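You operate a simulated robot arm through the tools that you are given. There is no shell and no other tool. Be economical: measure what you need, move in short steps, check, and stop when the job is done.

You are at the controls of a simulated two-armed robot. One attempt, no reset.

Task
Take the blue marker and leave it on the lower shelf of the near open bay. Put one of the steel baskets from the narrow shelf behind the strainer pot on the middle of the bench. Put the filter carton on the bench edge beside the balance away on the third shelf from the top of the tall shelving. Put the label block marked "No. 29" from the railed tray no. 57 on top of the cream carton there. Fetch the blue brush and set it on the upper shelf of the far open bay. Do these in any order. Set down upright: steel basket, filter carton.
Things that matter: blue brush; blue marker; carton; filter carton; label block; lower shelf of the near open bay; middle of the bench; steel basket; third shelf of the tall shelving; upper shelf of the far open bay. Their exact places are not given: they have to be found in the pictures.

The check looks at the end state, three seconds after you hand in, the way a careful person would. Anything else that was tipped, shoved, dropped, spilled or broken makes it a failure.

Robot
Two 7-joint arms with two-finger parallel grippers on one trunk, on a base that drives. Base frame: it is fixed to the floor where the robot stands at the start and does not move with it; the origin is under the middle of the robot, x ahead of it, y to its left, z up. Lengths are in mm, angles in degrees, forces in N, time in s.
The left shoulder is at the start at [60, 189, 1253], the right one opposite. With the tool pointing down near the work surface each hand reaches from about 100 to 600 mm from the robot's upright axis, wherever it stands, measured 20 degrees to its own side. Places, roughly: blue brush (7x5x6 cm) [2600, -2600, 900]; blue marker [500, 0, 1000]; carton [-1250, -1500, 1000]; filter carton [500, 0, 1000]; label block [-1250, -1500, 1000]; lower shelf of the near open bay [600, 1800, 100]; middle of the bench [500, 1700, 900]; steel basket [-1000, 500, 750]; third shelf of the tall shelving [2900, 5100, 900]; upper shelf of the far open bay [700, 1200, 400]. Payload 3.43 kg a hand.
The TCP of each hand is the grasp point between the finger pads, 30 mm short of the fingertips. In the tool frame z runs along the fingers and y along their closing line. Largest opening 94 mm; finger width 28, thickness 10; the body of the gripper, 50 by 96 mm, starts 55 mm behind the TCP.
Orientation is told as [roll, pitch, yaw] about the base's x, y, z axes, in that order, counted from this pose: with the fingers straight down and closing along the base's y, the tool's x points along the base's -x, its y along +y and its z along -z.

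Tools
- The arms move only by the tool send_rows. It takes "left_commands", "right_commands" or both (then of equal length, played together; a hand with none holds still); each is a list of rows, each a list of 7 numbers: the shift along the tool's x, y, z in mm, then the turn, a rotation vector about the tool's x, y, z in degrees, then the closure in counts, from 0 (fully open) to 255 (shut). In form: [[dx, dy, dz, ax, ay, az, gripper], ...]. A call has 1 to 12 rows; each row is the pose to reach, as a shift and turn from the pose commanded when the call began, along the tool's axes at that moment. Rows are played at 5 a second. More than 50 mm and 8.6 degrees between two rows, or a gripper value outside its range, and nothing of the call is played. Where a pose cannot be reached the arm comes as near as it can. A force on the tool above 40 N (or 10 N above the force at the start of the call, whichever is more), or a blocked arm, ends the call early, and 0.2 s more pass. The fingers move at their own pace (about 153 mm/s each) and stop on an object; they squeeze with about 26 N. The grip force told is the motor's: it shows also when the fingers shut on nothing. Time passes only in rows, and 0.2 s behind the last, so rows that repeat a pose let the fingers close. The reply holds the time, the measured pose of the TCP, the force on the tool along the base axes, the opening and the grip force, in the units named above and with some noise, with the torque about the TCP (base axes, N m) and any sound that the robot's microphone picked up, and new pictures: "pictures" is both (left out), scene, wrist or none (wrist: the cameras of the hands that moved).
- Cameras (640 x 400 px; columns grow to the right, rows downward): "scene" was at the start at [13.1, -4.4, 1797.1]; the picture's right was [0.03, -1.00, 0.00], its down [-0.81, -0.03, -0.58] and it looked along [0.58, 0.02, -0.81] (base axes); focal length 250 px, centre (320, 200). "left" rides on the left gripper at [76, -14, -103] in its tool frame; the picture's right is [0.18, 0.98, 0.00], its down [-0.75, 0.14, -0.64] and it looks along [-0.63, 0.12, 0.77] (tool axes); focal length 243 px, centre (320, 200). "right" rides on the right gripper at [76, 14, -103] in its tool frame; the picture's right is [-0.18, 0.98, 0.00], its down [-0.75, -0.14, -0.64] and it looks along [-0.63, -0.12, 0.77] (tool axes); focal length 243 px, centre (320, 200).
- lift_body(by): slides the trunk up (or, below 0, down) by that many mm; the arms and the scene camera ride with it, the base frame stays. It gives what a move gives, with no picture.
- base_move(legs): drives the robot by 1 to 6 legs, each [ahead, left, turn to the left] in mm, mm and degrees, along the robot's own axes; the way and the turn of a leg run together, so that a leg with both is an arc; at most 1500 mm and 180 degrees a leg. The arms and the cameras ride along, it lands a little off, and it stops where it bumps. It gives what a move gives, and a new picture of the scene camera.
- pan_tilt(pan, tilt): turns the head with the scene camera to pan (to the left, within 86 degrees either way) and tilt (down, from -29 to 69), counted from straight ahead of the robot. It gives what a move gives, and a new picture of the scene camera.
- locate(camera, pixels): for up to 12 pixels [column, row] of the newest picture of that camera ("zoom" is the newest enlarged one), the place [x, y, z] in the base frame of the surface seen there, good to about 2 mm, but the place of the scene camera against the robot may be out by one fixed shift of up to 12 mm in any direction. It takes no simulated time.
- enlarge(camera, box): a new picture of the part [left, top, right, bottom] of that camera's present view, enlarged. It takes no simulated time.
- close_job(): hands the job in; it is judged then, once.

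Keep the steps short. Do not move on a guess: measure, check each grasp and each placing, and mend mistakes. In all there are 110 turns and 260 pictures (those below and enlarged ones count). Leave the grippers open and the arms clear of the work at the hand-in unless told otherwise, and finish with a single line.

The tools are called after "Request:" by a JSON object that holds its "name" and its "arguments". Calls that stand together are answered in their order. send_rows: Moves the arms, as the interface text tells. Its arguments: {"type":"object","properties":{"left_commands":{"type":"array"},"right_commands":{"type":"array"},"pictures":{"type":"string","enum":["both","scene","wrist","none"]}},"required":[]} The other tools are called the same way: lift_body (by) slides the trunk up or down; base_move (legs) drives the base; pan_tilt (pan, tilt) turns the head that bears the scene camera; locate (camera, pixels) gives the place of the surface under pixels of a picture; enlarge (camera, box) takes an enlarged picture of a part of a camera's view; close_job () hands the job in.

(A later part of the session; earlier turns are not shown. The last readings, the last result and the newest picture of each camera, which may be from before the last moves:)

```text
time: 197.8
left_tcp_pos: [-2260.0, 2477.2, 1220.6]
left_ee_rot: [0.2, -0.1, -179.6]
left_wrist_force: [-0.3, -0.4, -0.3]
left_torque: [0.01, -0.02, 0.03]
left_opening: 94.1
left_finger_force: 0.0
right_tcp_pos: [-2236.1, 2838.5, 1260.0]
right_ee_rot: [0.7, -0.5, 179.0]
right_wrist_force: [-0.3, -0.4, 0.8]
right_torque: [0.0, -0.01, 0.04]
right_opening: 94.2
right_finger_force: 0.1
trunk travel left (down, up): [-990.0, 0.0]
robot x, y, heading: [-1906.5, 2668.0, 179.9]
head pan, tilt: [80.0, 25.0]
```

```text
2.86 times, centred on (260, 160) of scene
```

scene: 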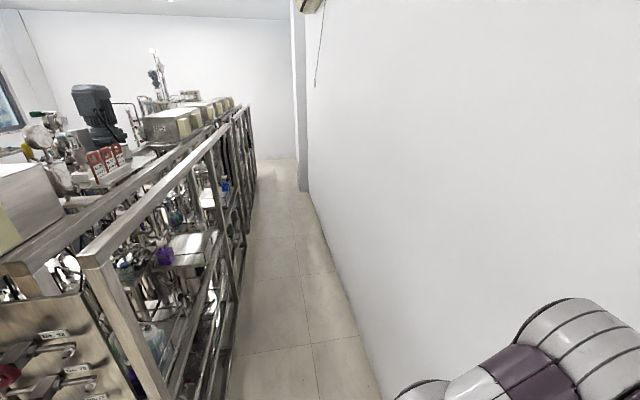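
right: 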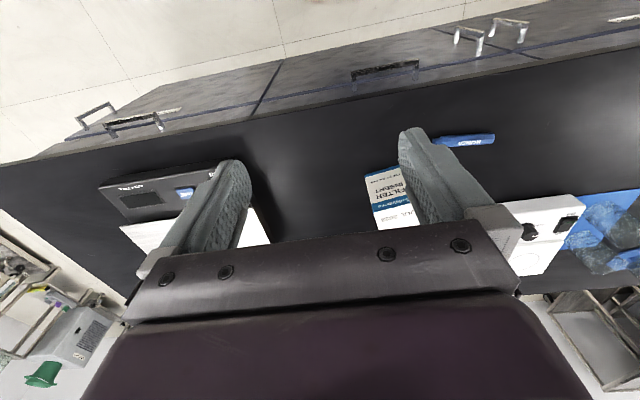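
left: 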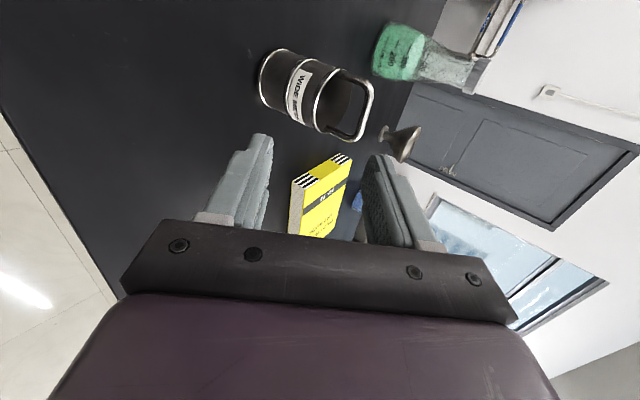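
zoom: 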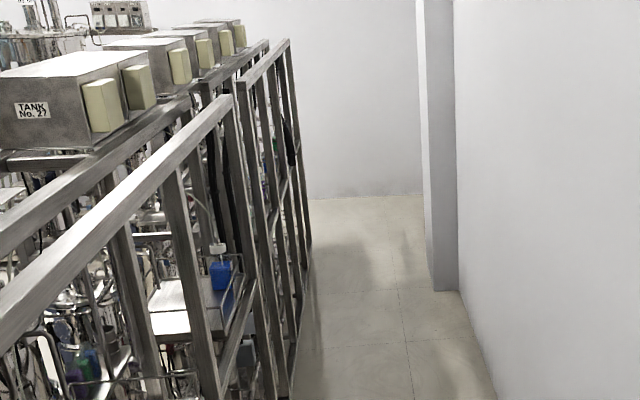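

Corridor x −1430…−2446 (pillar at y≈−1700). I move over, turn 90° left, and drive down it to y≈−1350.

Request:
{"name": "base_move", "arguments": {"legs": [[25, 220, 0], [0, 0, 90], [1250, 0, 0]]}}

```text
time: 209.2
left_tcp_pos: [-1754.7, 854.7, 1220.7]
left_ee_rot: [0.1, -0.1, -90.1]
left_wrist_force: [0.0, -0.6, -0.7]
left_torque: [0.01, 0.0, 0.0]
left_opening: 93.9
left_finger_force: 0.3
right_tcp_pos: [-2116.7, 881.0, 1259.3]
right_ee_rot: [0.8, -0.7, -91.4]
right_wrist_force: [-1.2, 0.6, -0.2]
right_torque: [-0.03, -0.03, 0.0]
right_opening: 94.2
right_finger_force: 0.1
trunk travel left (down, up): [-990.0, 0.0]
robot x, y, heading: [-1945.8, 1202.5, -90.6]
head pan, tilt: [80.0, 25.0]
```

scene: 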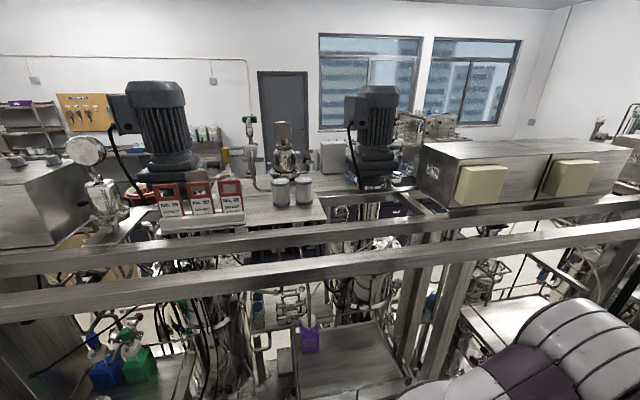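

Continue down the corridor to y≈−1400 and turn to face the rig (+x).

Request:
{"name": "base_move", "arguments": {"legs": [[1300, 10, 0.6], [1300, 0, 0], [0, 0, 90]]}}

Request:
{"name": "pan_tilt", "arguments": {"pan": 0, "tilt": 45}}

```text
time: 225.7
left_tcp_pos: [-1615.8, -1212.6, 1220.9]
left_ee_rot: [0.2, 0.0, -0.1]
left_wrist_force: [0.0, -0.1, -0.7]
left_torque: [0.03, 0.0, 0.0]
left_opening: 93.9
left_finger_force: 0.0
right_tcp_pos: [-1640.9, -1574.1, 1259.9]
right_ee_rot: [0.7, -0.7, -1.2]
right_wrist_force: [0.5, 0.1, 0.0]
right_torque: [0.03, 0.02, -0.01]
right_opening: 94.1
right_finger_force: 0.0
trunk travel left (down, up): [-990.0, 0.0]
robot x, y, heading: [-1966.0, -1401.3, -0.8]
head pan, tilt: [80.0, 25.0]
```

scene: 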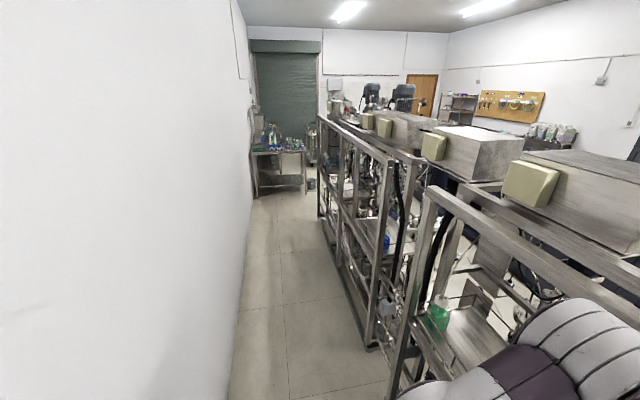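

```text
time: 227.2
left_tcp_pos: [-1614.4, -1212.1, 1221.6]
left_ee_rot: [0.2, 0.0, 0.0]
left_wrist_force: [0.0, -0.7, -0.5]
left_torque: [-0.01, 0.0, 0.02]
left_opening: 93.6
left_finger_force: 0.0
right_tcp_pos: [-1642.0, -1572.6, 1257.5]
right_ee_rot: [0.7, -0.6, -1.2]
right_wrist_force: [0.4, -0.1, 0.2]
right_torque: [-0.02, -0.01, -0.01]
right_opening: 94.4
right_finger_force: 0.1
trunk travel left (down, up): [-990.0, 0.0]
robot x, y, heading: [-1964.0, -1404.2, -1.0]
head pan, tilt: [0.0, 45.0]
```

scene: 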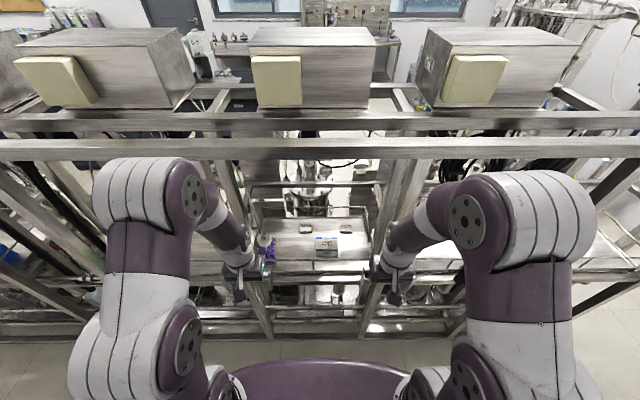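

The tray is right in front. I zoom in on it.

Request:
{"name": "enlarge", "arguments": {"camera": "scene", "box": [240, 160, 400, 260]}}

Request:
{"name": "locate", "arguments": {"camera": "scene", "pixels": [[327, 237], [327, 253], [305, 228], [345, 228], [265, 245], [320, 262], [320, 150], [320, 120], [270, 315], [365, 315], [260, 330], [320, 210]]}}

```text
4.00 times, centred on (320, 210) of scene
```

zoom: 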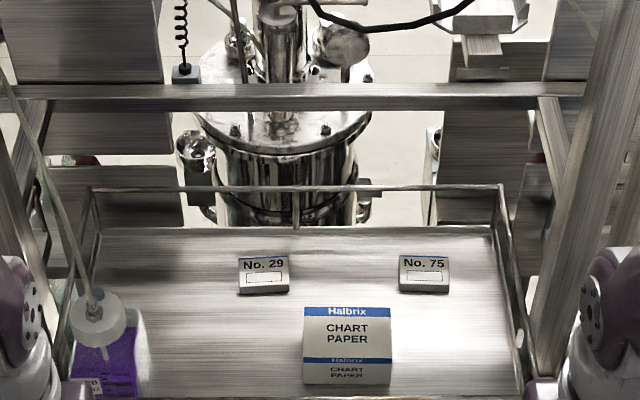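

```text
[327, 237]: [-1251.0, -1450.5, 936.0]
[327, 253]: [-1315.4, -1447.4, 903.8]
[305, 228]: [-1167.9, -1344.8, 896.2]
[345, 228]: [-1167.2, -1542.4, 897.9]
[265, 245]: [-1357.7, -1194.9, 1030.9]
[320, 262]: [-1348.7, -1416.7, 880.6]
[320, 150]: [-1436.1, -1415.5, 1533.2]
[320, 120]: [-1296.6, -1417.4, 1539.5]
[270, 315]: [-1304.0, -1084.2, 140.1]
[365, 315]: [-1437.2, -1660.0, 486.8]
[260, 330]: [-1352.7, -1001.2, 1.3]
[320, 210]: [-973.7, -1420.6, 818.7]
```

Found: block "No. 29" at ≈(−1165,−1345,896), cream CHART PAPER carton with top z≈936 at y≈−1450, tray z≈880, beam overhead at z≈1533. I lower the trunk 250, pull the right hand in, then approach to (−1775,−1490).

Request:
{"name": "lift_body", "arguments": {"by": -250}}

Request:
{"name": "send_rows", "arguments": {"right_commands": [[30, 0, 0, 0, 0, 0, 0], [60, 0, 0, 0, 0, 0, 0], [80, 0, 0, 0, 0, 0, 0]], "pictures": "none"}}

Request:
{"name": "base_move", "arguments": {"legs": [[0, -86, 1], [180, 0, 0]]}}

```text
time: 229.8
left_tcp_pos: [-1615.2, -1212.1, 970.4]
left_ee_rot: [0.2, -0.1, 0.0]
left_wrist_force: [0.1, -0.5, 0.1]
left_torque: [0.04, 0.02, 0.0]
left_opening: 93.9
left_finger_force: 0.1
right_tcp_pos: [-1641.4, -1572.4, 1009.0]
right_ee_rot: [0.8, -0.5, -1.2]
right_wrist_force: [-0.3, 0.6, -0.8]
right_torque: [0.0, 0.02, 0.01]
right_opening: 93.9
right_finger_force: 0.0
trunk travel left (down, up): [-740.0, 250.0]
robot x, y, heading: [-1966.6, -1403.3, -0.7]
head pan, tilt: [0.0, 45.0]
```

```text
time: 230.6
left_tcp_pos: [-1615.7, -1212.3, 970.8]
left_ee_rot: [0.2, -0.1, -0.1]
left_wrist_force: [0.3, 0.6, -0.1]
left_torque: [0.02, -0.02, -0.01]
left_opening: 93.9
left_finger_force: 0.0
right_tcp_pos: [-1721.4, -1570.4, 1006.8]
right_ee_rot: [0.6, -0.6, -1.3]
right_wrist_force: [-0.6, -0.2, -0.3]
right_torque: [-0.01, 0.01, -0.04]
right_opening: 94.3
right_finger_force: 0.0
trunk travel left (down, up): [-740.0, 250.0]
robot x, y, heading: [-1963.3, -1404.1, -0.7]
head pan, tilt: [0.0, 45.0]
```

```text
time: 232.8
left_tcp_pos: [-1439.6, -1289.8, 972.1]
left_ee_rot: [0.2, -0.1, 1.0]
left_wrist_force: [0.1, -0.2, -0.2]
left_torque: [0.02, -0.02, -0.03]
left_opening: 94.0
left_finger_force: 0.1
right_tcp_pos: [-1537.9, -1650.5, 1006.9]
right_ee_rot: [0.8, -0.5, -0.4]
right_wrist_force: [0.5, 0.2, 0.3]
right_torque: [-0.01, 0.0, -0.01]
right_opening: 93.8
right_finger_force: 0.0
trunk travel left (down, up): [-740.0, 250.0]
robot x, y, heading: [-1785.3, -1486.1, 0.4]
head pan, tilt: [0.0, 45.0]
```

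scene: 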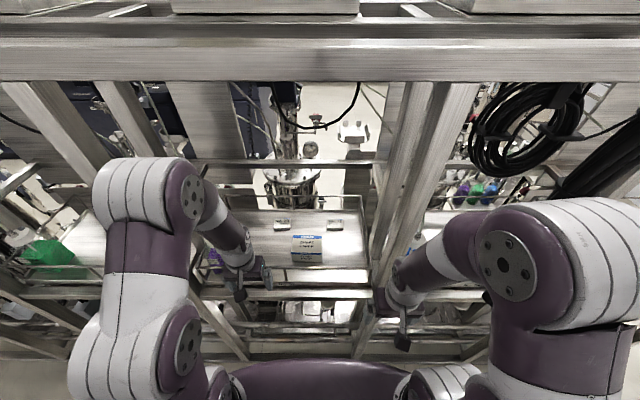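

I shift the left hand to y≈−1345 and z≈1010 (away from the purple bottle), then go 200 mm in.

Request:
{"name": "send_rows", "arguments": {"left_commands": [[0, -28, -20, 0, 0, 0, 0], [0, -55, -38, 0, 0, 0, 0], [-40, -55, -38, 0, 0, 0, 0], [-80, -55, -38, 0, 0, 0, 0], [-120, -56, -38, 0, 0, -0.5, 0], [-160, -57, -38, 0, 0, -1, 0], [-200, -58, -38, 0, 0, -1, 0]], "pictures": "both"}}

```text
time: 234.4
left_tcp_pos: [-1237.6, -1344.9, 1009.2]
left_ee_rot: [0.3, 0.0, 2.0]
left_wrist_force: [0.3, 0.0, -0.7]
left_torque: [-0.05, 0.04, 0.02]
left_opening: 93.9
left_finger_force: 0.0
right_tcp_pos: [-1536.1, -1649.6, 1007.7]
right_ee_rot: [0.7, -0.6, -0.4]
right_wrist_force: [0.2, -0.1, 0.1]
right_torque: [0.0, 0.02, 0.02]
right_opening: 93.9
right_finger_force: 0.0
trunk travel left (down, up): [-740.0, 250.0]
robot x, y, heading: [-1785.4, -1484.6, 0.4]
head pan, tilt: [0.0, 45.0]
```

scene: 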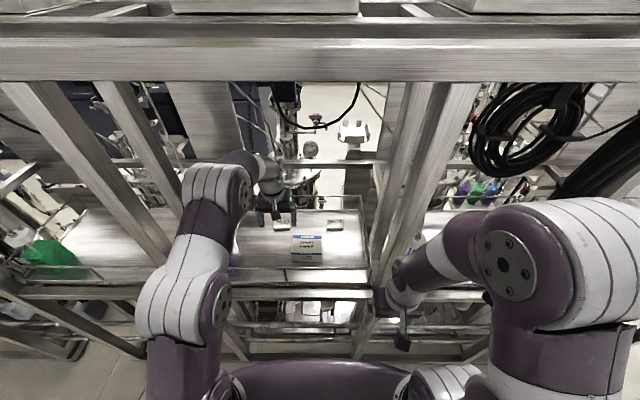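
left: 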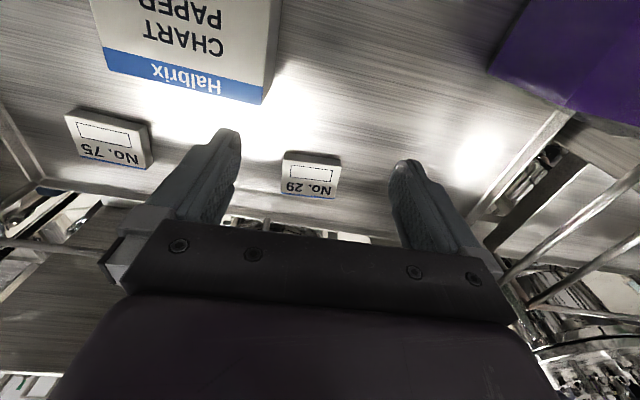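

Hand reached. I measure the block and carton in the wrist view.

Request:
{"name": "locate", "arguments": {"camera": "left", "pixels": [[284, 160], [340, 163], [281, 190], [332, 196], [310, 178], [265, 90], [108, 58], [180, 72], [190, 10], [262, 103], [310, 140], [105, 70]]}}

Request:
{"name": "enlarge", "arguments": {"camera": "left", "box": [240, 130, 380, 218]}}

```text
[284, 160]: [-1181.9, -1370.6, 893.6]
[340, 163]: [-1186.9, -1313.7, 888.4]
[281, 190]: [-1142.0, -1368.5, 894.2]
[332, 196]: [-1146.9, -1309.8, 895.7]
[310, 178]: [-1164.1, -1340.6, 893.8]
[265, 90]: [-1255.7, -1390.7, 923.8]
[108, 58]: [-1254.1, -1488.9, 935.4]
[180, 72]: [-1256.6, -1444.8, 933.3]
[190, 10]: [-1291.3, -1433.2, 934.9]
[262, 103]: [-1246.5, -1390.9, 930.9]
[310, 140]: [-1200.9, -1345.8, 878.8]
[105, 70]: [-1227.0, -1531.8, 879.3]
```

```text
4.55 times, centred on (310, 174) of left
```

zoom: 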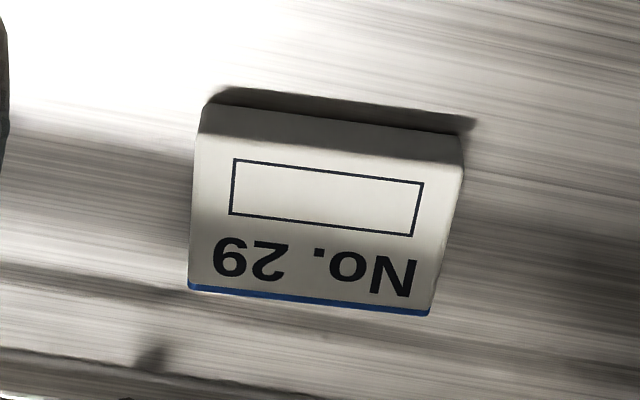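

Block centre (−1164.5,−1340.5), top 895, 60 mm wide along y, rotated ~5°. Carton top z≈935. I go over the block, descend to z≈911 and grip.

Request:
{"name": "send_rows", "arguments": {"left_commands": [[-37, 1, 0, 0, 0, -1.5, 0], [-73, 1.9, 0, 0, 0, -2.9, 0], [-73, 1.9, 40, 0, 0, -2.9, 0], [-73, 1.9, 75, 0, 0, -2.9, 0], [-73, 1.9, 98, 0, 0, -2.9, 0], [-73, 1.9, 98, 0, 0, -2.9, 0]], "pictures": "wrist"}}

```text
time: 235.8
left_tcp_pos: [-1176.3, -1339.3, 909.6]
left_ee_rot: [0.2, -0.2, 4.9]
left_wrist_force: [-8.6, 0.1, 9.3]
left_torque: [-0.48, 0.32, -0.49]
left_opening: 93.4
left_finger_force: 0.1
left hand out of reach, approached as far as the arm can: row 1, 2, 3, 4, 5, 6
right_tcp_pos: [-1540.2, -1651.3, 1007.8]
right_ee_rot: [0.8, -0.6, -0.3]
right_wrist_force: [-0.4, -0.8, -0.6]
right_torque: [0.01, 0.01, 0.0]
right_opening: 93.9
right_finger_force: 0.1
trunk travel left (down, up): [-740.0, 250.0]
robot x, y, heading: [-1791.1, -1488.2, 0.6]
head pan, tilt: [0.0, 45.0]
```

left: 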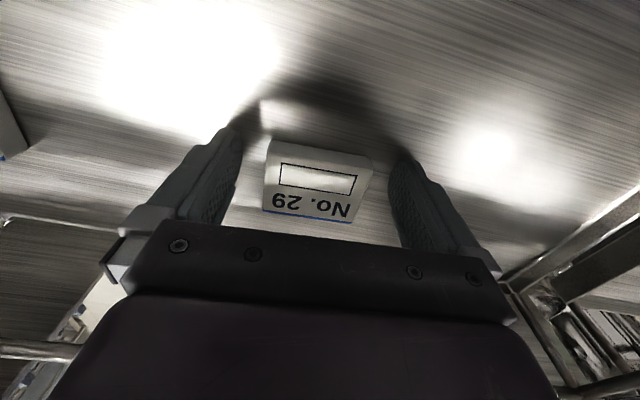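

The arm is at its reach limit, 12 mm short of centre, but the fingers cover more than half of the block. I raise 2 mm and close.

Request:
{"name": "send_rows", "arguments": {"left_commands": [[0, 0, -2, 0, 0, 0, 0], [0, 0, -2, 0, 0, 0, 120], [0, 0, -2, 0, 0, 0, 255], [0, 0, -2, 0, 0, 0, 255], [0, 0, -2, 0, 0, 0, 255]], "pictures": "wrist"}}

```text
time: 237.0
left_tcp_pos: [-1173.6, -1339.3, 909.1]
left_ee_rot: [0.2, 0.0, 4.7]
left_wrist_force: [-0.4, -0.9, -0.1]
left_torque: [-0.02, 0.02, -0.04]
left_opening: 61.1
left_finger_force: 25.4
right_tcp_pos: [-1538.0, -1651.4, 1008.3]
right_ee_rot: [0.7, -0.5, -0.4]
right_wrist_force: [0.1, 0.0, 0.0]
right_torque: [0.02, 0.04, 0.01]
right_opening: 94.1
right_finger_force: 0.1
trunk travel left (down, up): [-740.0, 250.0]
robot x, y, heading: [-1783.7, -1485.8, 0.4]
head pan, tilt: [0.0, 45.0]
```

left: 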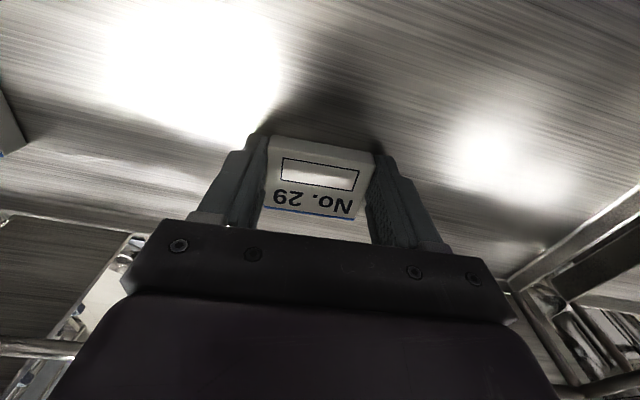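

Held (61 mm). I lift 100 mm, then carry it above the carton centre (≈−1282,−1440).

Request:
{"name": "send_rows", "arguments": {"left_commands": [[2, 0, -20, 0, 0, 0, 255], [10, 0, -60, 0, 0, 0, 255], [25, 0, -100, 0, 0, 0, 255], [55, -30, -100, 0, 0, 0, 255], [90, -60, -100, 0, 0, 0, 255], [125, -90, -100, 0, 0, 0, 255], [125, -90, -100, 0, 0, 0, 255]], "pictures": "both"}}

```text
time: 238.6
left_tcp_pos: [-1291.4, -1439.0, 1009.4]
left_ee_rot: [0.2, 0.1, 4.8]
left_wrist_force: [-0.3, 0.4, -1.5]
left_torque: [0.02, 0.05, 0.01]
left_opening: 61.2
left_finger_force: 26.3
left hand out of reach, approached as far as the arm can: row 1, 2, 3
right_tcp_pos: [-1537.7, -1650.4, 1006.2]
right_ee_rot: [0.7, -0.7, -0.4]
right_wrist_force: [0.2, 0.2, -0.1]
right_torque: [-0.03, 0.0, 0.02]
right_opening: 94.1
right_finger_force: 0.1
trunk travel left (down, up): [-740.0, 250.0]
robot x, y, heading: [-1784.9, -1484.1, 0.4]
head pan, tilt: [0.0, 45.0]
```

scene: 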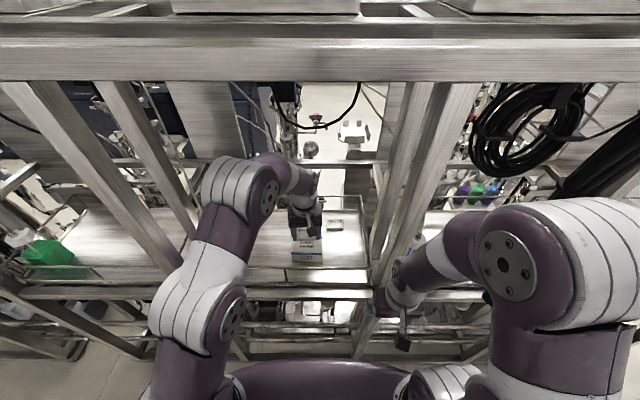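
left: 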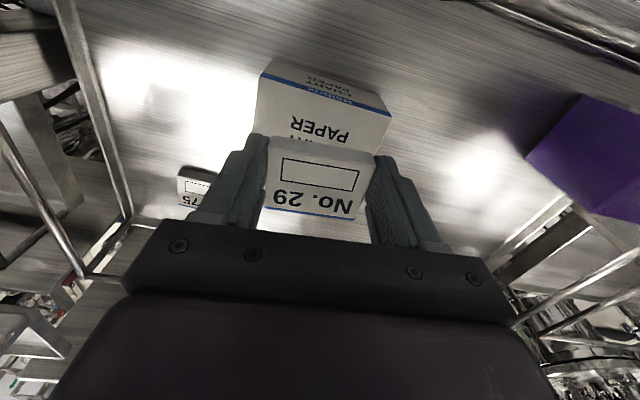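

Over the carton. I measure the carton's visible top edges at (262,78) and (388,113).

Request:
{"name": "locate", "arguments": {"camera": "left", "pixels": [[264, 80], [385, 115], [325, 98], [258, 120], [385, 140], [260, 130], [320, 110], [300, 83]]}}

```text
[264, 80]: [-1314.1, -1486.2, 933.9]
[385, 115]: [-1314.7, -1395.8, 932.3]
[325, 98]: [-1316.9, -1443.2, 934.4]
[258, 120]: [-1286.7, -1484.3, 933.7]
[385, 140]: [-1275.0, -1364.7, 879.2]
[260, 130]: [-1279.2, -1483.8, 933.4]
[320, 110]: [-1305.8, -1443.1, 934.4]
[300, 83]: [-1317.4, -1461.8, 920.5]
```

Block centre is right over the carton centre (−1283,−1440), top z 934. I lower 45 mm and release.

Request:
{"name": "send_rows", "arguments": {"left_commands": [[0, 0, 25, 0, 0, 0, 255], [0, 0, 40, 0, 0, 0, 255], [0, 0, 44.5, 0, 0, 0, 255], [0, 0, 44.5, 0, 0, 0, 255], [0, 0, 44.5, 0, 0, 0, 200], [0, 0, 44.5, 0, 0, 0, 0], [0, 0, 44.5, 0, 0, 0, 0], [0, 0, 20, 0, 0, 0, 0], [0, 0, -15, 0, 0, 0, 0]], "pictures": "wrist"}}

```text
time: 240.6
left_tcp_pos: [-1292.3, -1440.6, 1024.9]
left_ee_rot: [0.1, -0.1, 4.9]
left_wrist_force: [-0.9, -0.7, 0.3]
left_torque: [0.01, 0.0, 0.0]
left_opening: 93.9
left_finger_force: 0.0
right_tcp_pos: [-1537.7, -1650.6, 1007.0]
right_ee_rot: [0.7, -0.7, -0.4]
right_wrist_force: [0.2, -0.6, 0.2]
right_torque: [0.01, -0.01, 0.0]
right_opening: 93.7
right_finger_force: 0.0
trunk travel left (down, up): [-740.0, 250.0]
robot x, y, heading: [-1785.9, -1489.4, 0.4]
head pan, tilt: [0.0, 45.0]
```

left: 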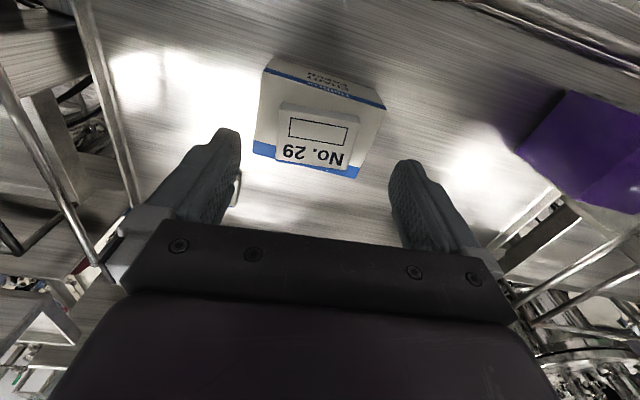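

The block sits squarely on the carton. I withdraw the hand 150 mm, back the robot out, and raise the trunk.

Request:
{"name": "send_rows", "arguments": {"left_commands": [[40, 0, -10, 0, 0, 0, 0], [80, 0, -20, 0, 0, 0, 0], [120, 0, -20, 0, 0, 0, 0], [150, 0, -20, 0, 0, 0, 0]], "pictures": "none"}}

Request:
{"name": "base_move", "arguments": {"legs": [[-170, 0, 0]]}}

Request:
{"name": "enlarge", "arguments": {"camera": "scene", "box": [240, 160, 400, 260]}}

Request:
{"name": "lift_body", "arguments": {"by": 250}}

Request:
{"name": "send_rows", "arguments": {"left_commands": [[0, 35, 0, 0, 0, 2, 0], [0, 70, 0, 0, 0, 4, 0], [0, 100, 0, 0, 0, 4.8, 0], [0, 130, 0, 0, 0, 4.8, 0]], "pictures": "none"}}

```text
time: 241.6
left_tcp_pos: [-1441.1, -1453.4, 1044.0]
left_ee_rot: [0.2, -0.2, 4.9]
left_wrist_force: [0.6, -1.0, 0.5]
left_torque: [-0.03, 0.01, -0.01]
left_opening: 93.8
left_finger_force: 0.1
right_tcp_pos: [-1538.7, -1649.8, 1007.3]
right_ee_rot: [0.7, -0.7, -0.4]
right_wrist_force: [-0.3, -0.4, 0.3]
right_torque: [0.0, 0.03, 0.0]
right_opening: 94.2
right_finger_force: 0.0
trunk travel left (down, up): [-740.0, 250.0]
robot x, y, heading: [-1786.3, -1487.6, 0.4]
head pan, tilt: [0.0, 45.0]
```

```text
time: 243.1
left_tcp_pos: [-1610.5, -1453.1, 1044.9]
left_ee_rot: [0.2, -0.1, 4.9]
left_wrist_force: [-0.3, 0.7, -0.5]
left_torque: [0.0, 0.02, -0.02]
left_opening: 94.0
left_finger_force: 0.1
right_tcp_pos: [-1708.0, -1651.2, 1007.8]
right_ee_rot: [0.7, -0.6, -0.4]
right_wrist_force: [-0.2, -0.9, 0.5]
right_torque: [-0.01, 0.03, 0.0]
right_opening: 93.9
right_finger_force: 0.0
trunk travel left (down, up): [-740.0, 250.0]
robot x, y, heading: [-1956.7, -1489.8, 0.2]
head pan, tilt: [0.0, 45.0]
```

scene: 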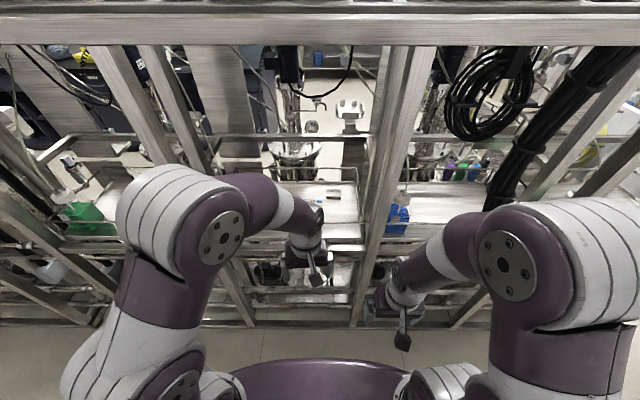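

```text
4.00 times, centred on (320, 210) of scene
```

zoom: 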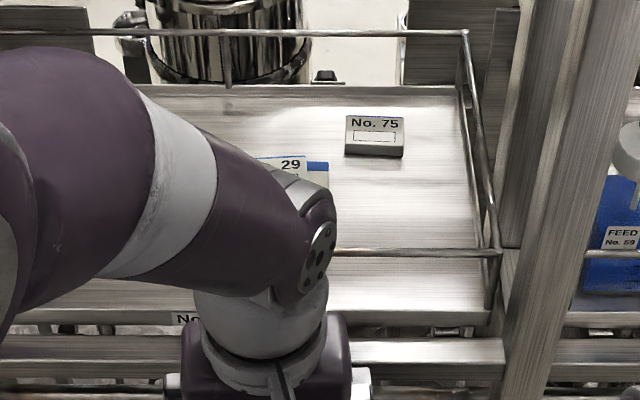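

```text
time: 245.7
left_tcp_pos: [-1610.5, -1452.4, 1294.8]
left_ee_rot: [0.1, -0.2, 4.9]
left_wrist_force: [-0.5, -0.9, 0.8]
left_torque: [-0.01, -0.04, 0.04]
left_opening: 94.1
left_finger_force: 0.0
right_tcp_pos: [-1706.7, -1651.7, 1256.4]
right_ee_rot: [0.7, -0.7, -0.3]
right_wrist_force: [-0.8, 0.1, 0.5]
right_torque: [0.0, 0.01, -0.02]
right_opening: 93.9
right_finger_force: 0.1
trunk travel left (down, up): [-990.0, 0.0]
robot x, y, heading: [-1955.2, -1487.0, 0.3]
head pan, tilt: [0.0, 45.0]
```

```text
time: 246.7
left_tcp_pos: [-1621.0, -1322.6, 1296.1]
left_ee_rot: [0.2, -0.1, 0.1]
left_wrist_force: [0.2, -1.1, -0.3]
left_torque: [-0.02, -0.04, -0.02]
left_opening: 94.0
left_finger_force: 0.0
right_tcp_pos: [-1708.0, -1649.6, 1257.2]
right_ee_rot: [0.7, -0.6, -0.3]
right_wrist_force: [-0.3, -0.6, -1.0]
right_torque: [-0.01, 0.01, -0.01]
right_opening: 94.1
right_finger_force: 0.1
trunk travel left (down, up): [-990.0, 0.0]
robot x, y, heading: [-1954.0, -1483.8, 0.3]
head pan, tilt: [0.0, 45.0]
```

Block on carton confirmed. Quick check of the tray's own number label before leaving.

Request:
{"name": "pan_tilt", "arguments": {"pan": 5, "tilt": 50}}

Request:
{"name": "enlarge", "arguments": {"camera": "scene", "box": [240, 140, 440, 265]}}

```text
time: 247.3
left_tcp_pos: [-1621.3, -1324.4, 1293.8]
left_ee_rot: [0.2, -0.1, 0.1]
left_wrist_force: [0.0, -0.3, -0.6]
left_torque: [0.01, 0.01, -0.02]
left_opening: 93.9
left_finger_force: 0.1
right_tcp_pos: [-1707.9, -1652.4, 1256.8]
right_ee_rot: [0.8, -0.5, -0.3]
right_wrist_force: [-0.1, 0.3, 0.4]
right_torque: [0.03, 0.0, 0.0]
right_opening: 94.1
right_finger_force: 0.0
trunk travel left (down, up): [-990.0, 0.0]
robot x, y, heading: [-1952.5, -1488.5, 0.2]
head pan, tilt: [5.0, 50.0]
```

scene: 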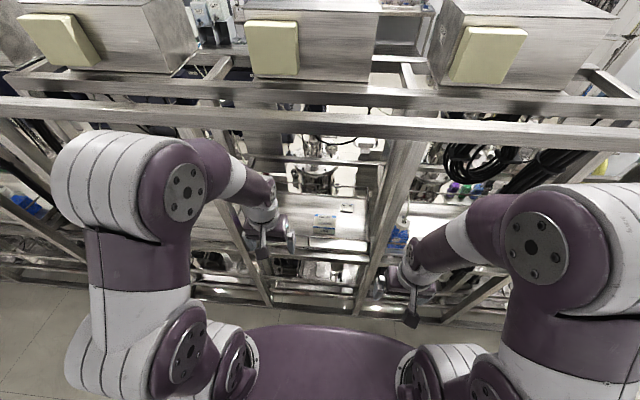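

```text
3.20 times, centred on (340, 202) of scene
```

zoom: 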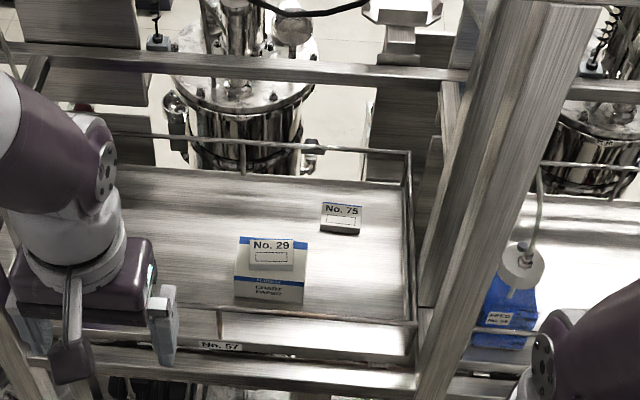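

Tray No. 57 confirmed with block No. 29 on its carton. I drive back along the corridor sideways to y≈2660.

Request:
{"name": "base_move", "arguments": {"legs": [[0, 1380, 0], [0, 1380, 0], [0, 1385, 0]]}}

```text
time: 267.2
left_tcp_pos: [-1679.4, 2828.4, 1295.2]
left_ee_rot: [0.1, 0.0, 0.2]
left_wrist_force: [-0.5, -0.2, -0.3]
left_torque: [0.01, 0.0, 0.04]
left_opening: 93.9
left_finger_force: 0.0
right_tcp_pos: [-1765.7, 2501.1, 1258.3]
right_ee_rot: [0.7, -0.6, -0.2]
right_wrist_force: [-0.1, -0.4, 0.8]
right_torque: [-0.01, -0.01, 0.01]
right_opening: 93.9
right_finger_force: 0.0
trunk travel left (down, up): [-990.0, 0.0]
robot x, y, heading: [-2011.1, 2662.6, 0.7]
head pan, tilt: [5.0, 50.0]
```

scene: 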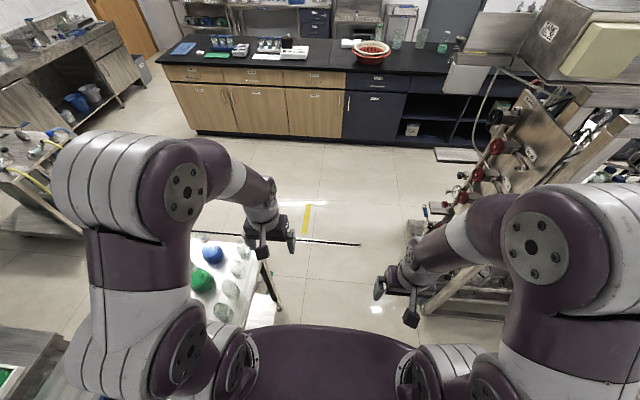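

Straighten and drive out through the passage, then along the aisle to the filter carton (y≈90).

Request:
{"name": "base_move", "arguments": {"legs": [[600, 0, -0.7], [1260, 0, 0], [0, -1290, 0], [0, -1280, 0]]}}

```text
time: 288.8
left_tcp_pos: [214.8, 266.6, 1294.8]
left_ee_rot: [0.2, -0.1, -0.2]
left_wrist_force: [-0.8, 0.1, 0.3]
left_torque: [0.04, -0.03, 0.02]
left_opening: 93.8
left_finger_force: 0.0
right_tcp_pos: [126.6, -59.9, 1257.5]
right_ee_rot: [0.8, -0.6, -0.4]
right_wrist_force: [-0.8, 0.2, -1.1]
right_torque: [-0.02, -0.03, 0.01]
right_opening: 94.3
right_finger_force: 0.1
trunk travel left (down, up): [-990.0, 0.0]
robot x, y, heading: [-120.0, 105.2, 0.2]
head pan, tilt: [5.0, 50.0]
```

scene: 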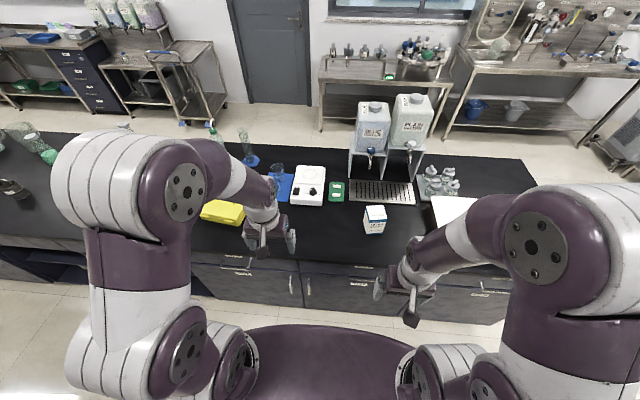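

The filter carton is at (375,218). I drive 120 forward and bring the right hand to a 45° forward-tilted pre-grasp.

Request:
{"name": "base_move", "arguments": {"legs": [[120, 0, -0.2]]}}

Request:
{"name": "send_rows", "arguments": {"right_commands": [[-32.4, -3, 28.7, -0.4, -6.4, -1, 0], [-64.8, -6, 57.4, -0.8, -12.9, -2.1, 0], [-97, -9, 86, -1.2, -19.3, -3.1, 0], [-129.6, -12, 114.8, -1.6, -25.7, -4.2, 0], [-162, -15, 143.5, -2, -32.1, -5.2, 0], [-194.4, -18, 172, -2.4, -38.6, -6.3, 0], [-227, -22, 201, -2.9, -45, -7.3, 0]], "pictures": "wrist"}}

```text
time: 290.0
left_tcp_pos: [331.4, 267.4, 1295.5]
left_ee_rot: [0.3, -0.1, -0.2]
left_wrist_force: [-0.8, 0.5, 0.5]
left_torque: [-0.02, -0.01, -0.01]
left_opening: 94.1
left_finger_force: 0.0
right_tcp_pos: [242.6, -60.0, 1257.0]
right_ee_rot: [0.7, -0.7, -0.8]
right_wrist_force: [0.2, 1.2, 1.0]
right_torque: [0.01, -0.02, 0.02]
right_opening: 93.8
right_finger_force: 0.1
trunk travel left (down, up): [-990.0, 0.0]
robot x, y, heading: [1.2, 108.1, 0.2]
head pan, tilt: [5.0, 50.0]
```

scene: 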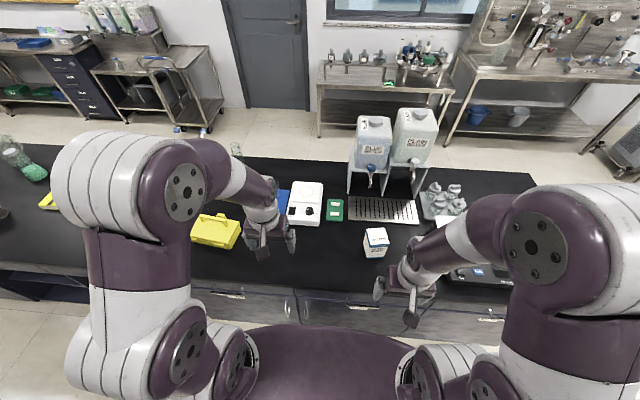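

```text
time: 291.6
left_tcp_pos: [336.6, 265.7, 1294.2]
left_ee_rot: [0.2, -0.1, -0.3]
left_wrist_force: [0.5, 0.6, 0.6]
left_torque: [0.0, 0.0, -0.01]
left_opening: 93.9
left_finger_force: 0.0
right_tcp_pos: [487.6, -79.6, 1060.1]
right_ee_rot: [2.2, -45.4, 5.2]
right_wrist_force: [-1.0, 0.4, -0.2]
right_torque: [0.01, 0.0, -0.01]
right_opening: 94.1
right_finger_force: 0.1
right hand out of reach, approached as far as the arm can: row 3, 5, 6, 7
trunk travel left (down, up): [-990.0, 0.0]
robot x, y, heading: [0.8, 104.4, 0.0]
head pan, tilt: [5.0, 50.0]
```

right: 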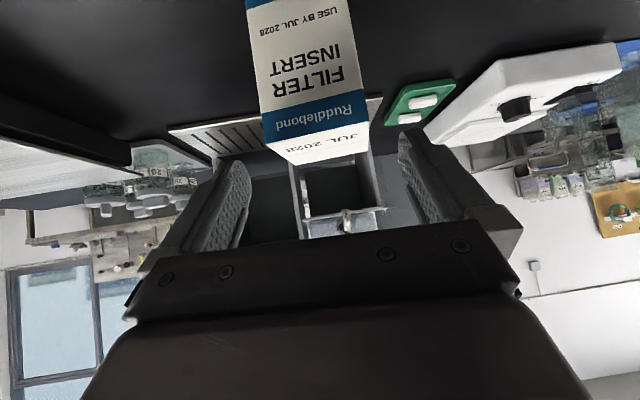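

Pre-grasp reached. I measure the carton here.

Request:
{"name": "locate", "arguments": {"camera": "right", "pixels": [[264, 143], [366, 120], [290, 163], [370, 150], [255, 60], [355, 50], [315, 100], [330, 160]]}}

```text
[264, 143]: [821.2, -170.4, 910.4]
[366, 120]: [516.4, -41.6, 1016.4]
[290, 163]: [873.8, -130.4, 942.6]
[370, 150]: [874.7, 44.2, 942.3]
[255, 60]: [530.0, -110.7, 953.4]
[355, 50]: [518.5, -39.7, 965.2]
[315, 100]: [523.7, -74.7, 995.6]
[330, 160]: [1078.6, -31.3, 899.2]
```

Carton front face (530,−111)→(518,−40), turned ~9°. I advance 94 mm along the fingers with yaw correction.

Request:
{"name": "send_rows", "arguments": {"right_commands": [[4, 1, 30, -0.4, 0, -1.5, 0], [8, 2, 62, -0.8, 0, -3, 0], [12, 2.4, 94, -1.1, 0, -4.2, 0], [12, 2.4, 94, -1.1, 0, -4.2, 0]], "pictures": "wrist"}}

```text
time: 292.6
left_tcp_pos: [332.6, 267.0, 1295.2]
left_ee_rot: [0.2, -0.1, -0.1]
left_wrist_force: [-1.5, -0.3, 0.2]
left_torque: [0.01, 0.0, 0.0]
left_opening: 94.0
left_finger_force: 0.1
right_tcp_pos: [544.3, -69.5, 987.1]
right_ee_rot: [-2.5, -45.8, 12.6]
right_wrist_force: [-0.9, 0.8, -0.2]
right_torque: [-0.05, 0.0, 0.04]
right_opening: 94.1
right_finger_force: 0.0
right hand out of reach, approached as far as the arm can: row 1
trunk travel left (down, up): [-990.0, 0.0]
robot x, y, heading: [3.2, 108.0, 0.4]
head pan, tilt: [5.0, 50.0]
```

right: 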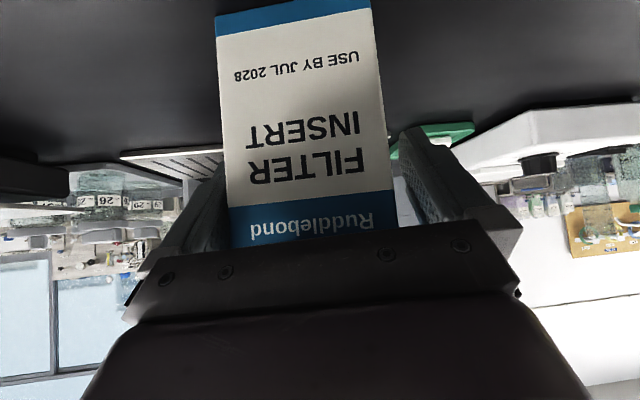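

Slightly over-rotated; correct by half and close on the carton.

Request:
{"name": "send_rows", "arguments": {"right_commands": [[0, 0, 0, 0.5, 0, 2.1, 0], [0, 0, 0, 0.5, 0, 2.1, 255], [0, 0, 0, 0.5, 0, 2.1, 255], [0, 0, 0, 0.5, 0, 2.1, 255], [-10, 0, -10, 0.5, 0, 2.1, 255], [-35, 0, -35, 0.5, 0, 2.1, 255]], "pictures": "both"}}

```text
time: 294.0
left_tcp_pos: [333.0, 266.8, 1294.6]
left_ee_rot: [0.1, -0.1, -0.1]
left_wrist_force: [-0.5, -0.1, -0.4]
left_torque: [0.02, -0.01, 0.0]
left_opening: 94.1
left_finger_force: 0.1
right_tcp_pos: [543.1, -65.7, 1035.8]
right_ee_rot: [-0.9, -45.7, 9.6]
right_wrist_force: [0.3, -0.2, -2.5]
right_torque: [0.0, 0.01, 0.0]
right_opening: 79.3
right_finger_force: 25.8
trunk travel left (down, up): [-990.0, 0.0]
robot x, y, heading: [0.2, 104.1, 0.0]
head pan, tilt: [5.0, 50.0]
```

scene: 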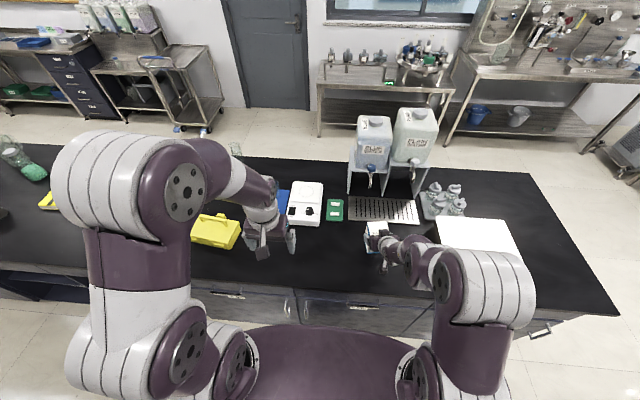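
right: 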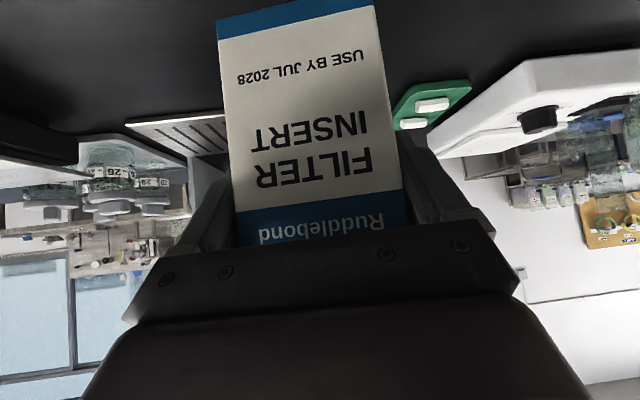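

The filter carton is held (79 mm) and lifted. I back away, then go round the bench's right end toward the window bench for the brush.

Request:
{"name": "base_move", "arguments": {"legs": [[-260, 0, 0], [0, -1500, 0], [1500, 0, 0], [600, -800, 0]]}}

Request:
{"name": "pan_tilt", "arguments": {"pan": -10, "tilt": 40}}

```text
time: 314.8
left_tcp_pos: [2157.2, -2089.4, 1295.0]
left_ee_rot: [0.3, -0.1, -2.0]
left_wrist_force: [-0.1, 0.9, -0.5]
left_torque: [0.02, -0.03, 0.0]
left_opening: 93.6
left_finger_force: 0.1
right_tcp_pos: [2355.2, -2429.5, 1036.5]
right_ee_rot: [-0.8, -45.7, 7.7]
right_wrist_force: [0.0, 0.8, -2.7]
right_torque: [-0.02, 0.04, -0.04]
right_opening: 79.5
right_finger_force: 26.1
trunk travel left (down, up): [-990.0, 0.0]
robot x, y, heading: [1814.9, -2244.7, -1.6]
head pan, tilt: [5.0, 50.0]
```

scene: 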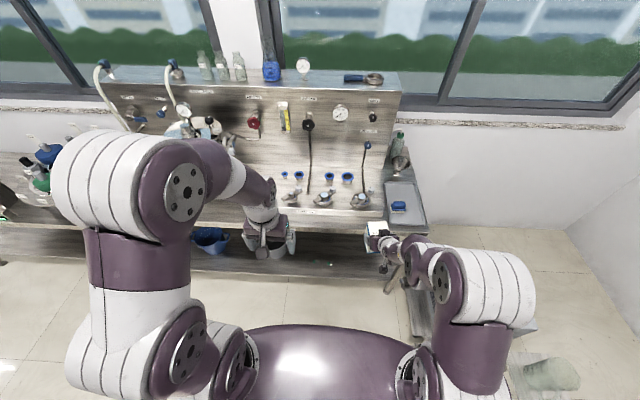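

```text
time: 315.5
left_tcp_pos: [2156.6, -2090.2, 1295.4]
left_ee_rot: [0.3, 0.0, -1.9]
left_wrist_force: [0.4, 0.7, -0.4]
left_torque: [0.01, 0.01, -0.01]
left_opening: 93.8
left_finger_force: 0.0
right_tcp_pos: [2355.8, -2430.0, 1034.8]
right_ee_rot: [-0.8, -45.7, 7.7]
right_wrist_force: [0.2, 0.8, -2.7]
right_torque: [0.03, 0.06, 0.01]
right_opening: 79.0
right_finger_force: 25.8
trunk travel left (down, up): [-990.0, 0.0]
robot x, y, heading: [1814.8, -2244.1, -1.7]
head pan, tilt: [-10.0, 40.0]
```

scene: 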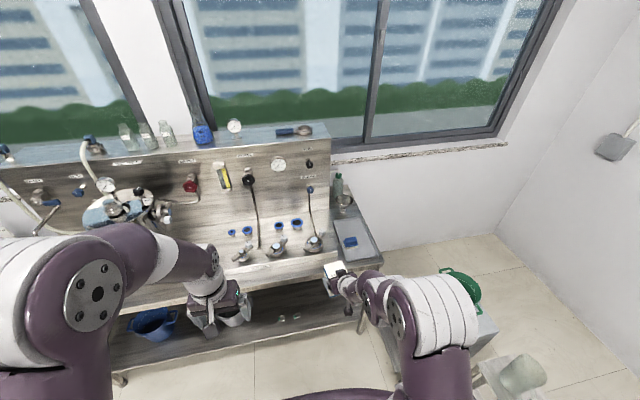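

The blue brush lies on the tray at (350,242). I measure and zoom.

Request:
{"name": "locate", "arguments": {"camera": "scene", "pixels": [[350, 240], [346, 244], [356, 244], [350, 237], [340, 250], [345, 265], [380, 258], [332, 232], [340, 205], [313, 245], [335, 255], [355, 315]]}}

Request:
{"name": "enlarge", "arguments": {"camera": "scene", "box": [290, 180, 410, 290]}}

```text
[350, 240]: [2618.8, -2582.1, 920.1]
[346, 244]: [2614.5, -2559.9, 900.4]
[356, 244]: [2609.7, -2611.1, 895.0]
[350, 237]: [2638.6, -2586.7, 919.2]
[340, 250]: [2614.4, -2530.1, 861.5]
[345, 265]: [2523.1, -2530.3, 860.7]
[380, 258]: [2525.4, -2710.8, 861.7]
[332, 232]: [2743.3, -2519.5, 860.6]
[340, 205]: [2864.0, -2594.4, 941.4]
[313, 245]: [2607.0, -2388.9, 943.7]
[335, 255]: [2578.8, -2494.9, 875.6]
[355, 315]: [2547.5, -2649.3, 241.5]
```

```text
3.64 times, centred on (350, 235) of scene
```

zoom: 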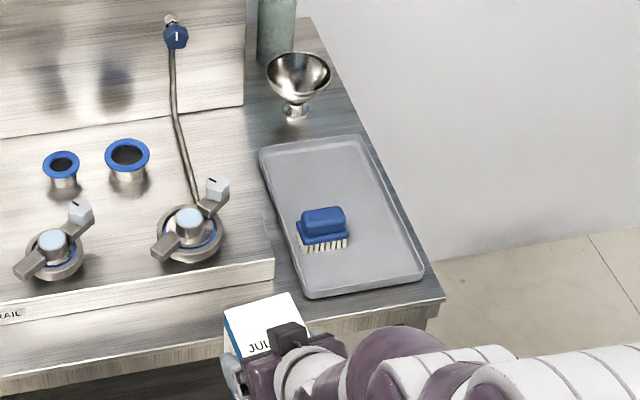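

Brush: centre ≈(2628,−2585), top z≈920, tray z≈861. I check what's around the right side, where the carton hand would swing.

Request:
{"name": "locate", "arguments": {"camera": "scene", "pixels": [[460, 285], [440, 270], [490, 340], [520, 370], [480, 375], [520, 300], [560, 340], [590, 395], [440, 245], [385, 275], [475, 330], [540, 250]]}}

Request:
{"name": "pan_tilt", "arguments": {"pan": -50, "tilt": 45}}

```text
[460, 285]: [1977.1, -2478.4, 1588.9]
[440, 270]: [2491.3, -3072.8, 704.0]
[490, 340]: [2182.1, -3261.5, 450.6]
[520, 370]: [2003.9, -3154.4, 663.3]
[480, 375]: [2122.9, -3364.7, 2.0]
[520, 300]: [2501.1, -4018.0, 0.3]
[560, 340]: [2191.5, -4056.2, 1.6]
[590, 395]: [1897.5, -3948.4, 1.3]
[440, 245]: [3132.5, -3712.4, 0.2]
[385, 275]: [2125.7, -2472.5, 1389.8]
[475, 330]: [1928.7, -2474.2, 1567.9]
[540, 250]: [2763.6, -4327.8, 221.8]
```

```text
time: 316.6
left_tcp_pos: [2156.2, -2090.8, 1294.8]
left_ee_rot: [0.2, -0.2, -2.0]
left_wrist_force: [0.4, 0.5, -0.1]
left_torque: [-0.04, -0.01, 0.01]
left_opening: 94.1
left_finger_force: 0.0
right_tcp_pos: [2355.9, -2429.4, 1034.7]
right_ee_rot: [-0.9, -45.6, 7.7]
right_wrist_force: [0.3, -0.3, -2.6]
right_torque: [-0.04, 0.01, -0.01]
right_opening: 79.2
right_finger_force: 26.1
trunk travel left (down, up): [-990.0, 0.0]
robot x, y, heading: [1815.4, -2240.2, -1.9]
head pan, tilt: [-50.0, 45.0]
```

scene: 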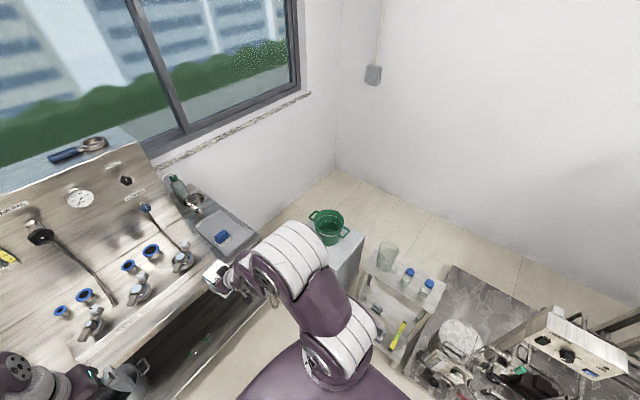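

Clearance is fine on the right. I drive to about (2045,−2620).

Request:
{"name": "base_move", "arguments": {"legs": [[0, -380, 1.9], [230, 0, 0]]}}

```text
time: 320.2
left_tcp_pos: [2277.3, -2500.2, 1296.1]
left_ee_rot: [0.0, -0.4, -9.7]
left_wrist_force: [-1.4, 1.0, -0.4]
left_torque: [-0.02, -0.05, 0.02]
left_opening: 93.9
left_finger_force: 0.0
right_tcp_pos: [2428.6, -2863.8, 1038.2]
right_ee_rot: [-1.0, -45.8, 0.1]
right_wrist_force: [-0.8, 0.5, -2.3]
right_torque: [-0.02, 0.05, -0.03]
right_opening: 79.0
right_finger_force: 26.3
trunk travel left (down, up): [-990.0, 0.0]
robot x, y, heading: [1923.9, -2603.6, -9.4]
head pan, tilt: [-50.0, 45.0]
stopped in leg 2: the robot was blocked; the commanded pose is now the measured one
```

scene: 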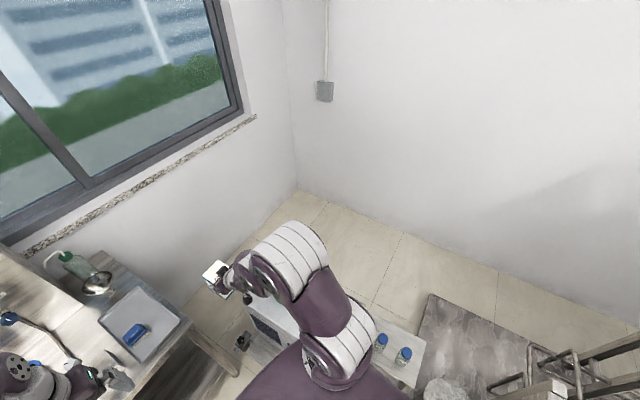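

Blocked by something at front right, probably the box with the green bucket. I back off and look at it.

Request:
{"name": "base_move", "arguments": {"legs": [[-120, 60, 0]]}}

Request:
{"name": "pan_tilt", "arguments": {"pan": -40, "tilt": 60}}

Request:
{"name": "locate", "arguments": {"camera": "scene", "pixels": [[230, 150], [250, 150], [220, 190], [250, 250], [380, 200], [350, 170], [300, 130], [160, 200], [200, 240], [380, 250], [300, 160], [240, 210]]}}

```text
time: 321.5
left_tcp_pos: [2176.2, -2425.5, 1293.9]
left_ee_rot: [0.3, -0.1, -9.7]
left_wrist_force: [0.0, -0.5, 0.5]
left_torque: [-0.01, -0.03, -0.02]
left_opening: 93.9
left_finger_force: 0.1
right_tcp_pos: [2327.1, -2789.1, 1034.6]
right_ee_rot: [-0.8, -45.6, -0.1]
right_wrist_force: [0.5, -0.1, -2.4]
right_torque: [0.03, 0.07, -0.02]
right_opening: 79.2
right_finger_force: 26.2
trunk travel left (down, up): [-990.0, 0.0]
robot x, y, heading: [1820.1, -2527.9, -9.5]
head pan, tilt: [-50.0, 45.0]
```

scene: 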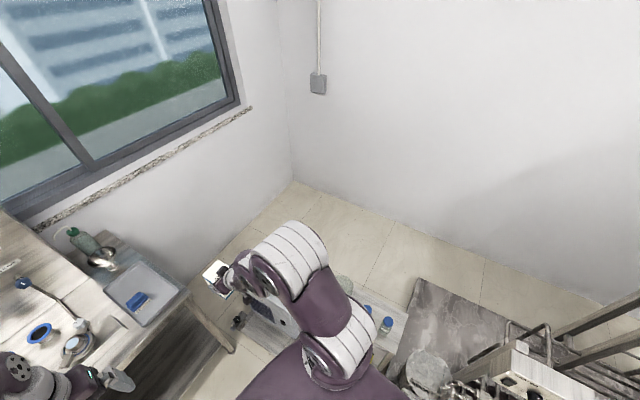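

```text
time: 322.3
left_tcp_pos: [2174.6, -2424.9, 1295.0]
left_ee_rot: [0.2, -0.1, -9.7]
left_wrist_force: [0.7, -0.6, -0.2]
left_torque: [0.0, 0.0, -0.02]
left_opening: 94.1
left_finger_force: 0.0
right_tcp_pos: [2324.8, -2785.4, 1035.4]
right_ee_rot: [-0.8, -45.6, 0.0]
right_wrist_force: [0.4, 0.3, -3.0]
right_torque: [0.0, 0.01, 0.0]
right_opening: 79.3
right_finger_force: 26.0
trunk travel left (down, up): [-990.0, 0.0]
robot x, y, heading: [1814.9, -2529.8, -9.2]
head pan, tilt: [-40.0, 60.0]
```

scene: 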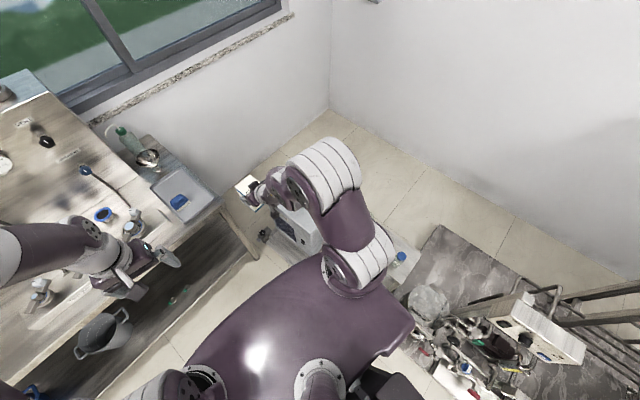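

```text
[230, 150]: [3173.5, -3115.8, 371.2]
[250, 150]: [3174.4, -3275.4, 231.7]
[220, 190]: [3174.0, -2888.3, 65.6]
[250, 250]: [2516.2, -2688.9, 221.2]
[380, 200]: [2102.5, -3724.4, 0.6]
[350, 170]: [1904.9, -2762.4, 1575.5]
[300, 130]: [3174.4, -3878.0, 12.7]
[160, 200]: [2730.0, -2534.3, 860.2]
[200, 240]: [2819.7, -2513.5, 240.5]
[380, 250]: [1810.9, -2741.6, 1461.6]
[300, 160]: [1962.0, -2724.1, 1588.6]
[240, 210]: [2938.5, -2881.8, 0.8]
```

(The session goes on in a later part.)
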